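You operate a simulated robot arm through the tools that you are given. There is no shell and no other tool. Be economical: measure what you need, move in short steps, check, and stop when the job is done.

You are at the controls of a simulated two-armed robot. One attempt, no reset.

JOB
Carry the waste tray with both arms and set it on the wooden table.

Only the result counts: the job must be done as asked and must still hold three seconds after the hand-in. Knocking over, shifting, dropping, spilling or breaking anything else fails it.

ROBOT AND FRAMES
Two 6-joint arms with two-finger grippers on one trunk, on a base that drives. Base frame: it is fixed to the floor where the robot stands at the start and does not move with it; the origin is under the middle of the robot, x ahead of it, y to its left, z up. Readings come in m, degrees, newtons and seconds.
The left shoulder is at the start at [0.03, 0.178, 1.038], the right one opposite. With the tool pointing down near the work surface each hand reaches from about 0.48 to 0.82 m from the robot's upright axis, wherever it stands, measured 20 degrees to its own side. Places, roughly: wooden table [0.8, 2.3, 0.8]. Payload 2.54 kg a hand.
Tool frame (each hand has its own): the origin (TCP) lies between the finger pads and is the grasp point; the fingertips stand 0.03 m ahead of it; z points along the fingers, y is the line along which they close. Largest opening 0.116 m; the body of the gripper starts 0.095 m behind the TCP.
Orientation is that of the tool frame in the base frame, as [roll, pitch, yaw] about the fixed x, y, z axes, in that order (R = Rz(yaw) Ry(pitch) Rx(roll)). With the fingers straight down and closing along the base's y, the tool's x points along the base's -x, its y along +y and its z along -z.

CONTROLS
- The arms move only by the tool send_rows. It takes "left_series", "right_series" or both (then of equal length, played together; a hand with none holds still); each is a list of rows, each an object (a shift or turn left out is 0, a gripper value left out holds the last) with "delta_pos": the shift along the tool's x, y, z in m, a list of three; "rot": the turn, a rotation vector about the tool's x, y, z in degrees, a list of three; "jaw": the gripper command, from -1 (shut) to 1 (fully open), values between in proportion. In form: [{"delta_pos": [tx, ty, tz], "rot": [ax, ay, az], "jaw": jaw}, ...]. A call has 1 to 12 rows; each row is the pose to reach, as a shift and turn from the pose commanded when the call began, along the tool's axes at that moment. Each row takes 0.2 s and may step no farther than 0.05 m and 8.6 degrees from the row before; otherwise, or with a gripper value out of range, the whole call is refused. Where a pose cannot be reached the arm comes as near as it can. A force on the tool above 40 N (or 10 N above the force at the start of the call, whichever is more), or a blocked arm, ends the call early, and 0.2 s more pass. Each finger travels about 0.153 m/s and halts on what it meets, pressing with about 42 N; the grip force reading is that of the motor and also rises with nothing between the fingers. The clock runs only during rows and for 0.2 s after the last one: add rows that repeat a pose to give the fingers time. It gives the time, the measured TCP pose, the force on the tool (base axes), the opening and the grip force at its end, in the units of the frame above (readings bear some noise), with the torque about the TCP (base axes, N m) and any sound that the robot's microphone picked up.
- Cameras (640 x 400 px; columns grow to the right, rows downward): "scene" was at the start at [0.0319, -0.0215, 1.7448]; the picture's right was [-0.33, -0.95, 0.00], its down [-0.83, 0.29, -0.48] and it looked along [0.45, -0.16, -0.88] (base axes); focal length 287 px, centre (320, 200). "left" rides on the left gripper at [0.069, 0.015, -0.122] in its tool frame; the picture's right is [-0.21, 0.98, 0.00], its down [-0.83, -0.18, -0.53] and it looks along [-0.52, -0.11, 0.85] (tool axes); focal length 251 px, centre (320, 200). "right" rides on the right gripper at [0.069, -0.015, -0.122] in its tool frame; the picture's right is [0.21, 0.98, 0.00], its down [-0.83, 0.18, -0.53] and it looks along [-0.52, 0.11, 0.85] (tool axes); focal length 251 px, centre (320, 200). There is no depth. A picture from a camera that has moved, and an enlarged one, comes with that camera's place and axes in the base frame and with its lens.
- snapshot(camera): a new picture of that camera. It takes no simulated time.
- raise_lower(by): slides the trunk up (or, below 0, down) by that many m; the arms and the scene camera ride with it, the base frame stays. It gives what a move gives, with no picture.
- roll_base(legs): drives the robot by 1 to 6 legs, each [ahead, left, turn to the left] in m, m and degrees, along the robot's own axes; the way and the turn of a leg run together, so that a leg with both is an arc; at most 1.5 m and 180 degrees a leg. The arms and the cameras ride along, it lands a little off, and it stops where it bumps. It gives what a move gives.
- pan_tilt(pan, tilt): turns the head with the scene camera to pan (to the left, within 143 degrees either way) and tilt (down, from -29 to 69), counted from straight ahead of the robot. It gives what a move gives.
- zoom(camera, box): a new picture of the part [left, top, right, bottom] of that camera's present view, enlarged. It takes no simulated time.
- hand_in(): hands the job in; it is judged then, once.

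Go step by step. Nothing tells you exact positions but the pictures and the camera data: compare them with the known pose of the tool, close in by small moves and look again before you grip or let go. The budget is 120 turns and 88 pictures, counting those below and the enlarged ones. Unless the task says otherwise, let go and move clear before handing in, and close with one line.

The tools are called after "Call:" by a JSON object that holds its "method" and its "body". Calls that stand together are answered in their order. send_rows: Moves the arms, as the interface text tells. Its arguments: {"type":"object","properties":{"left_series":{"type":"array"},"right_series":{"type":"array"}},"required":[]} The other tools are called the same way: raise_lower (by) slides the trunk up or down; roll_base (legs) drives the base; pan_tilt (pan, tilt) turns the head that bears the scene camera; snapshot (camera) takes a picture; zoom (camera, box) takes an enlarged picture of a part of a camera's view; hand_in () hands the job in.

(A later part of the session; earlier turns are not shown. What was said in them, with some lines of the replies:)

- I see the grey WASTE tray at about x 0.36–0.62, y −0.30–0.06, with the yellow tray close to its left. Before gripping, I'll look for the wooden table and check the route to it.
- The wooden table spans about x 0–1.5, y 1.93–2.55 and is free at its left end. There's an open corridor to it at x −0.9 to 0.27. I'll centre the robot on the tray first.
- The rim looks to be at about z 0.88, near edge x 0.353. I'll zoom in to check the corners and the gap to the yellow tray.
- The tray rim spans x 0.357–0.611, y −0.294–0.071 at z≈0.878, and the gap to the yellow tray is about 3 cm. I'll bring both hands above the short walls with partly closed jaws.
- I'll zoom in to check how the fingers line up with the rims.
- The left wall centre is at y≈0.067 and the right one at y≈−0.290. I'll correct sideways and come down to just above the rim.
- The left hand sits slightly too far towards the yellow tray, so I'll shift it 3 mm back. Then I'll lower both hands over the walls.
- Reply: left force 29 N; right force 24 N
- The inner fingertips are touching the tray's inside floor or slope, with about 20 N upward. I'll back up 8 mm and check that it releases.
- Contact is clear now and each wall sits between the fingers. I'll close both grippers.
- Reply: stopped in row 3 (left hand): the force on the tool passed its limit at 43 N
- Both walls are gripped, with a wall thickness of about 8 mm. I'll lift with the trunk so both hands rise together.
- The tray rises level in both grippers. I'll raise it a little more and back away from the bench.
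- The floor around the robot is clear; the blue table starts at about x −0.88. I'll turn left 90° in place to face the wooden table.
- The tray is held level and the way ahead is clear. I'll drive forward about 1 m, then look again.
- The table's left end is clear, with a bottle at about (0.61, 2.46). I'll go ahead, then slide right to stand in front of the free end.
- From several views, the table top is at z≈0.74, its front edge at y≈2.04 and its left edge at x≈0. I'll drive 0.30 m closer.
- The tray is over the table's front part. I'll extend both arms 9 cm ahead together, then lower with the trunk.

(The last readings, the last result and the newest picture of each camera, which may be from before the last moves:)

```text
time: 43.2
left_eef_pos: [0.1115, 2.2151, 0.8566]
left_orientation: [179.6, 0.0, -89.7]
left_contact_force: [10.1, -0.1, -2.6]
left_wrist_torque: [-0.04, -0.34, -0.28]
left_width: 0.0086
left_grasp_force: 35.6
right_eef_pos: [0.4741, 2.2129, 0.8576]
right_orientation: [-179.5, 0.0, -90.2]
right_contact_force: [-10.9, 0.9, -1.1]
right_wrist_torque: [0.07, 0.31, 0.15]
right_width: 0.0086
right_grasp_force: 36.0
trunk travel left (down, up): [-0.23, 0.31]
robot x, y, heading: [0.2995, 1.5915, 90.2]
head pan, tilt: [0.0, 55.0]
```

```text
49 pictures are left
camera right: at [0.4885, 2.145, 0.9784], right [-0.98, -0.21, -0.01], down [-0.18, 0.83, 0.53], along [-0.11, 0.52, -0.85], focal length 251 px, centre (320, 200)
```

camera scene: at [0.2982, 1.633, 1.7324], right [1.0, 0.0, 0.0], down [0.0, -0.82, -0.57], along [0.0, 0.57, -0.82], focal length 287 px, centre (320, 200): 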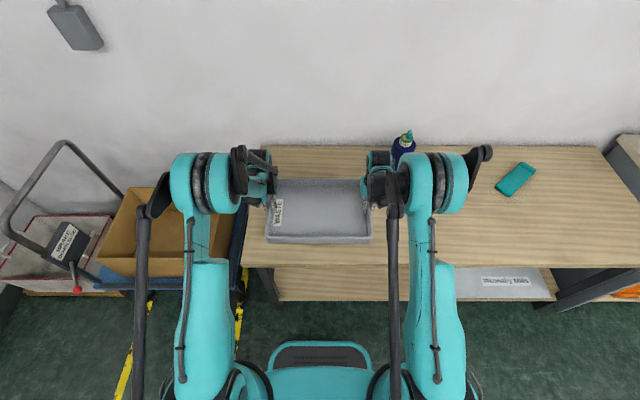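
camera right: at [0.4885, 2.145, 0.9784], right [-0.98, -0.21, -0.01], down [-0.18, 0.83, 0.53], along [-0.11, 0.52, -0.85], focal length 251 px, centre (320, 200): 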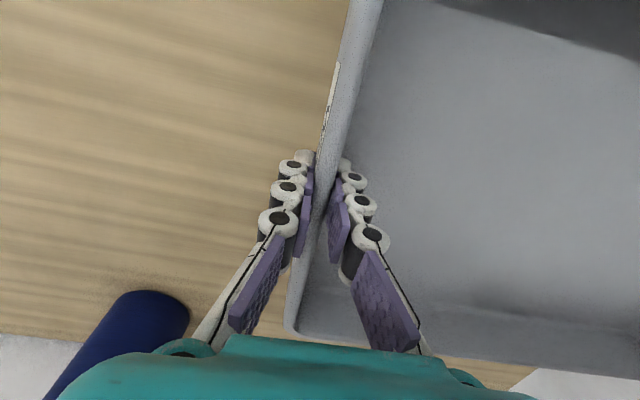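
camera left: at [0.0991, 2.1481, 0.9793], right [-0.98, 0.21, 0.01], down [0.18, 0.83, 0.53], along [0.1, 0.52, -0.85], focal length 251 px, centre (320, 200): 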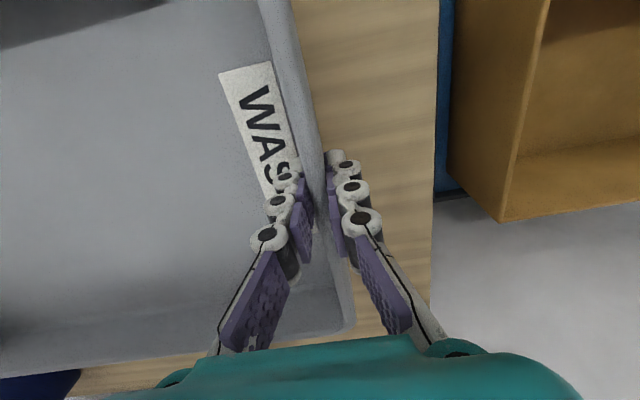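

The tray sits well within the table top, and the bottle is clear of the right hand. I'll keep lowering in small steps and watch the forces.

Call:
{"method": "raise_lower", "body": {"by": -0.04}}

Call:
{"method": "raise_lower", "body": {"by": -0.015}}

Call:
{"method": "snapshot", "body": {"camera": "scene"}}

Call:
{"method": "snapshot", "body": {"camera": "left"}}

```text
time: 44.0
left_eef_pos: [0.1128, 2.2166, 0.8174]
left_orientation: [179.5, 0.0, -89.6]
left_contact_force: [13.0, -1.7, -2.5]
left_wrist_torque: [0.02, -0.35, -0.26]
left_width: 0.0086
left_grasp_force: 36.4
right_eef_pos: [0.473, 2.2135, 0.8179]
right_orientation: [-179.5, 0.0, -90.1]
right_contact_force: [-13.6, 0.6, -2.6]
right_wrist_torque: [0.01, 0.33, 0.15]
right_width: 0.0085
right_grasp_force: 36.4
trunk travel left (down, up): [-0.19, 0.35]
robot x, y, heading: [0.295, 1.5906, 90.0]
head pan, tilt: [0.0, 55.0]
```

```text
time: 44.6
left_eef_pos: [0.113, 2.2157, 0.8024]
left_orientation: [179.4, -0.1, -89.5]
left_contact_force: [14.0, 0.1, -2.5]
left_wrist_torque: [0.06, -0.43, -0.25]
left_width: 0.0082
left_grasp_force: 36.7
right_eef_pos: [0.4748, 2.2129, 0.8018]
right_orientation: [-179.5, 0.1, -90.1]
right_contact_force: [-14.7, 0.2, -2.6]
right_wrist_torque: [0.01, 0.4, 0.12]
right_width: 0.0081
right_grasp_force: 36.8
trunk travel left (down, up): [-0.175, 0.365]
robot x, y, heading: [0.2992, 1.5922, 89.9]
head pan, tilt: [0.0, 55.0]
```

```text
48 pictures are left
camera scene: at [0.2982, 1.6328, 1.6773], right [1.0, 0.0, 0.0], down [0.0, -0.82, -0.57], along [0.0, 0.57, -0.82], focal length 287 px, centre (320, 200)
```

scene: 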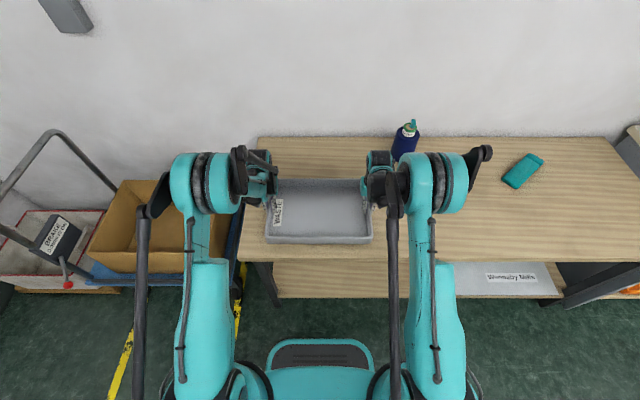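

```text
47 pictures are left
camera left: at [0.099, 2.148, 0.9241], right [-0.98, 0.21, 0.01], down [0.18, 0.83, 0.53], along [0.1, 0.52, -0.85], focal length 251 px, centre (320, 200)
```

left: 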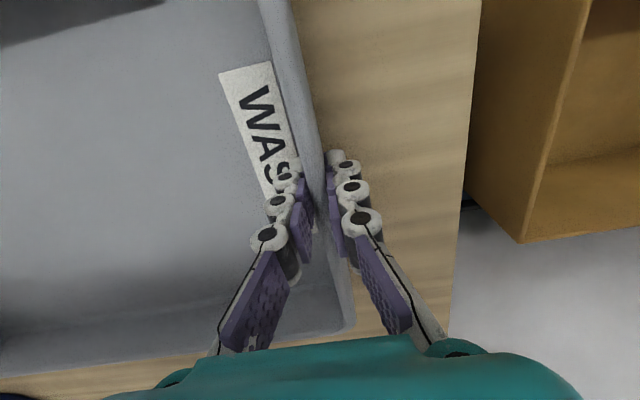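

Still no contact at TCP z 0.802. I'll continue in 8 mm steps.

Call:
{"method": "raise_lower", "body": {"by": -0.008}}

Call:
{"method": "raise_lower", "body": {"by": -0.006}}

```text
time: 45.2
left_eef_pos: [0.1127, 2.2162, 0.7959]
left_orientation: [179.5, 0.2, -89.7]
left_contact_force: [15.7, 5.9, 25.3]
left_wrist_torque: [0.56, -0.42, -0.3]
left_width: 0.0083
left_grasp_force: 35.8
right_eef_pos: [0.4744, 2.212, 0.7956]
right_orientation: [-179.5, 0.2, -90.1]
right_contact_force: [-16.1, 3.3, 9.0]
right_wrist_torque: [0.55, 0.43, 0.1]
right_width: 0.0083
right_grasp_force: 36.4
trunk travel left (down, up): [-0.167, 0.373]
robot x, y, heading: [0.3015, 1.5934, 90.1]
head pan, tilt: [0.0, 55.0]
```

```text
time: 45.6
left_eef_pos: [0.1133, 2.215, 0.7944]
left_orientation: [179.5, 0.3, -89.6]
left_contact_force: [-0.6, -4.3, 15.6]
left_wrist_torque: [0.45, -0.08, -0.21]
left_width: 0.0085
left_grasp_force: 36.9
right_eef_pos: [0.4742, 2.2126, 0.7945]
right_orientation: [-179.5, 0.2, -90.2]
right_contact_force: [0.2, -4.4, 15.4]
right_wrist_torque: [0.39, 0.11, 0.04]
right_width: 0.0087
right_grasp_force: 36.5
trunk travel left (down, up): [-0.164, 0.376]
robot x, y, heading: [0.2965, 1.5914, 90.2]
head pan, tilt: [0.0, 55.0]
stopped: the force on the tool passed its limit at 53 N (the readings are from after the stop); the commanded pose is now the measured one
```

The tray is resting on the table; both hands feel about 15 N upward. I'll open both grippers gradually.

Call:
{"method": "send_rows", "body": {"left_series": [{"jaw": -0.8}, {"jaw": -0.6}, {"jaw": -0.4}, {"jaw": -0.3}, {"jaw": -0.3}], "right_series": [{"jaw": -0.8}, {"jaw": -0.6}, {"jaw": -0.4}, {"jaw": -0.3}, {"jaw": -0.3}]}}

Call:
{"method": "snapshot", "body": {"camera": "left"}}

Call:
{"method": "snapshot", "body": {"camera": "right"}}

```text
time: 46.8
left_eef_pos: [0.1131, 2.2173, 0.7924]
left_orientation: [179.5, 0.0, -89.7]
left_contact_force: [-0.8, -0.2, 1.4]
left_wrist_torque: [-0.03, 0.03, 0.03]
left_width: 0.0424
left_grasp_force: 0.1
right_eef_pos: [0.4735, 2.2142, 0.7929]
right_orientation: [-179.5, 0.1, -90.1]
right_contact_force: [-0.7, 1.1, 1.9]
right_wrist_torque: [0.01, 0.04, 0.0]
right_width: 0.0427
right_grasp_force: 0.0
trunk travel left (down, up): [-0.164, 0.376]
robot x, y, heading: [0.3006, 1.5894, 90.0]
head pan, tilt: [0.0, 55.0]
```

```text
46 pictures are left
camera left: at [0.0991, 2.1491, 0.914], right [-0.98, 0.21, 0.01], down [0.18, 0.83, 0.53], along [0.1, 0.52, -0.85], focal length 251 px, centre (320, 200)
```

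left: 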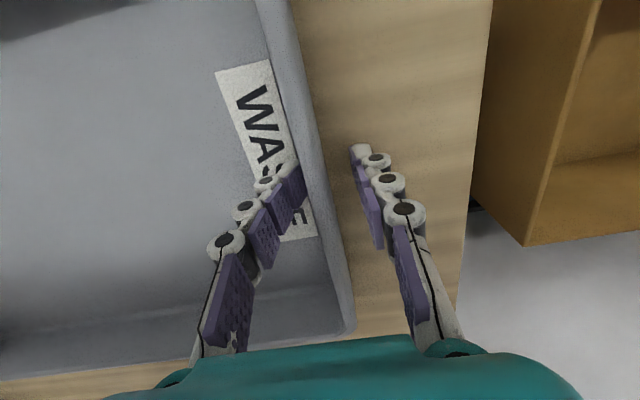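

```text
45 pictures are left
camera right: at [0.4886, 2.146, 0.9133], right [-0.98, -0.21, -0.01], down [-0.19, 0.83, 0.53], along [-0.11, 0.52, -0.85], focal length 251 px, centre (320, 200)
```

right: 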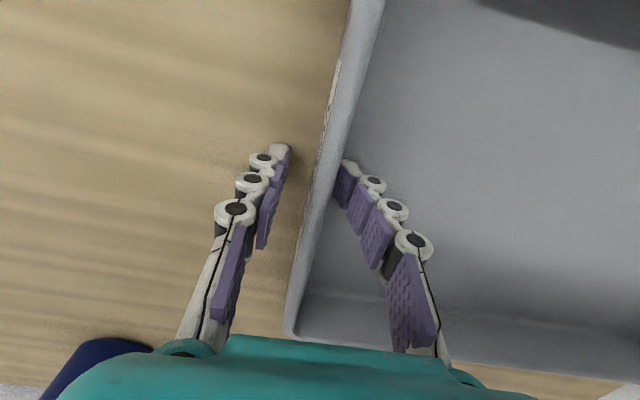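

The tray is released and both hands are free of load. I'll raise the trunk straight up to clear it, then check.

Call:
{"method": "raise_lower", "body": {"by": 0.03}}

Call:
{"method": "raise_lower", "body": {"by": 0.15}}

Call:
{"method": "snapshot", "body": {"camera": "scene"}}

Call:
{"method": "snapshot", "body": {"camera": "left"}}

```text
time: 47.6
left_eef_pos: [0.1136, 2.2181, 0.8211]
left_orientation: [179.4, 0.2, -89.5]
left_contact_force: [-0.7, -0.2, 0.1]
left_wrist_torque: [-0.01, 0.01, -0.01]
left_width: 0.0405
left_grasp_force: 0.0
right_eef_pos: [0.4751, 2.2148, 0.8214]
right_orientation: [-179.5, 0.1, -90.0]
right_contact_force: [-0.4, -0.3, 0.3]
right_wrist_torque: [0.0, -0.03, 0.01]
right_width: 0.0406
right_grasp_force: 0.1
trunk travel left (down, up): [-0.194, 0.346]
robot x, y, heading: [0.2997, 1.5939, 90.3]
head pan, tilt: [0.0, 55.0]
```

```text
time: 49.3
left_eef_pos: [0.1135, 2.2174, 0.9717]
left_orientation: [179.5, 0.2, -89.6]
left_contact_force: [-0.1, 0.3, 0.2]
left_wrist_torque: [0.0, 0.0, 0.01]
left_width: 0.0407
left_grasp_force: 0.0
right_eef_pos: [0.4738, 2.2155, 0.9724]
right_orientation: [-179.5, 0.1, -90.1]
right_contact_force: [0.3, -0.5, -0.3]
right_wrist_torque: [-0.02, 0.01, -0.01]
right_width: 0.0406
right_grasp_force: 0.1
trunk travel left (down, up): [-0.344, 0.196]
robot x, y, heading: [0.3, 1.5948, 90.3]
head pan, tilt: [0.0, 55.0]
```

```text
44 pictures are left
camera scene: at [0.2982, 1.6335, 1.8462], right [1.0, 0.0, 0.0], down [0.0, -0.82, -0.57], along [0.0, 0.57, -0.82], focal length 287 px, centre (320, 200)
```

scene: 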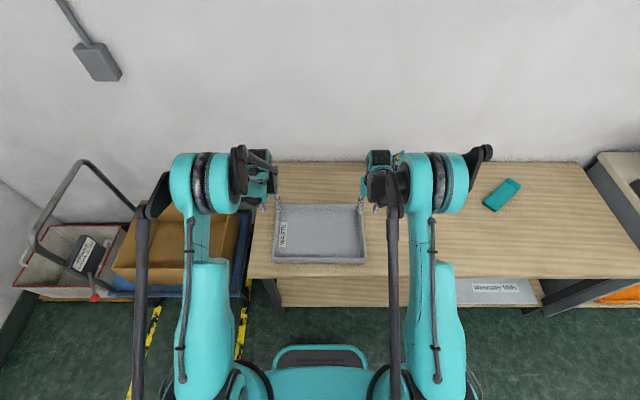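

```text
43 pictures are left
camera left: at [0.0991, 2.1492, 1.0937], right [-0.98, 0.21, 0.01], down [0.18, 0.83, 0.53], along [0.1, 0.52, -0.85], focal length 251 px, centre (320, 200)
```

left: 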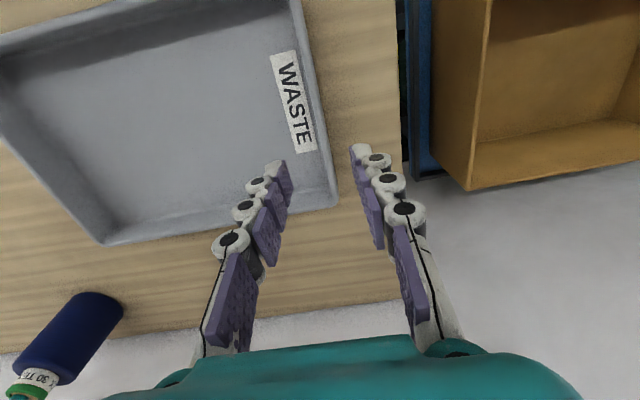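

The tray rests flat and fully on the wooden table, the hands are well clear above it, and the bottle still stands. I'm handing in.

Call:
{"method": "hand_in", "body": {}}

```text
The job is handed in.
```

The waste tray was carried with both arms and now sits flat on the wooden table, released and with both hands clear.
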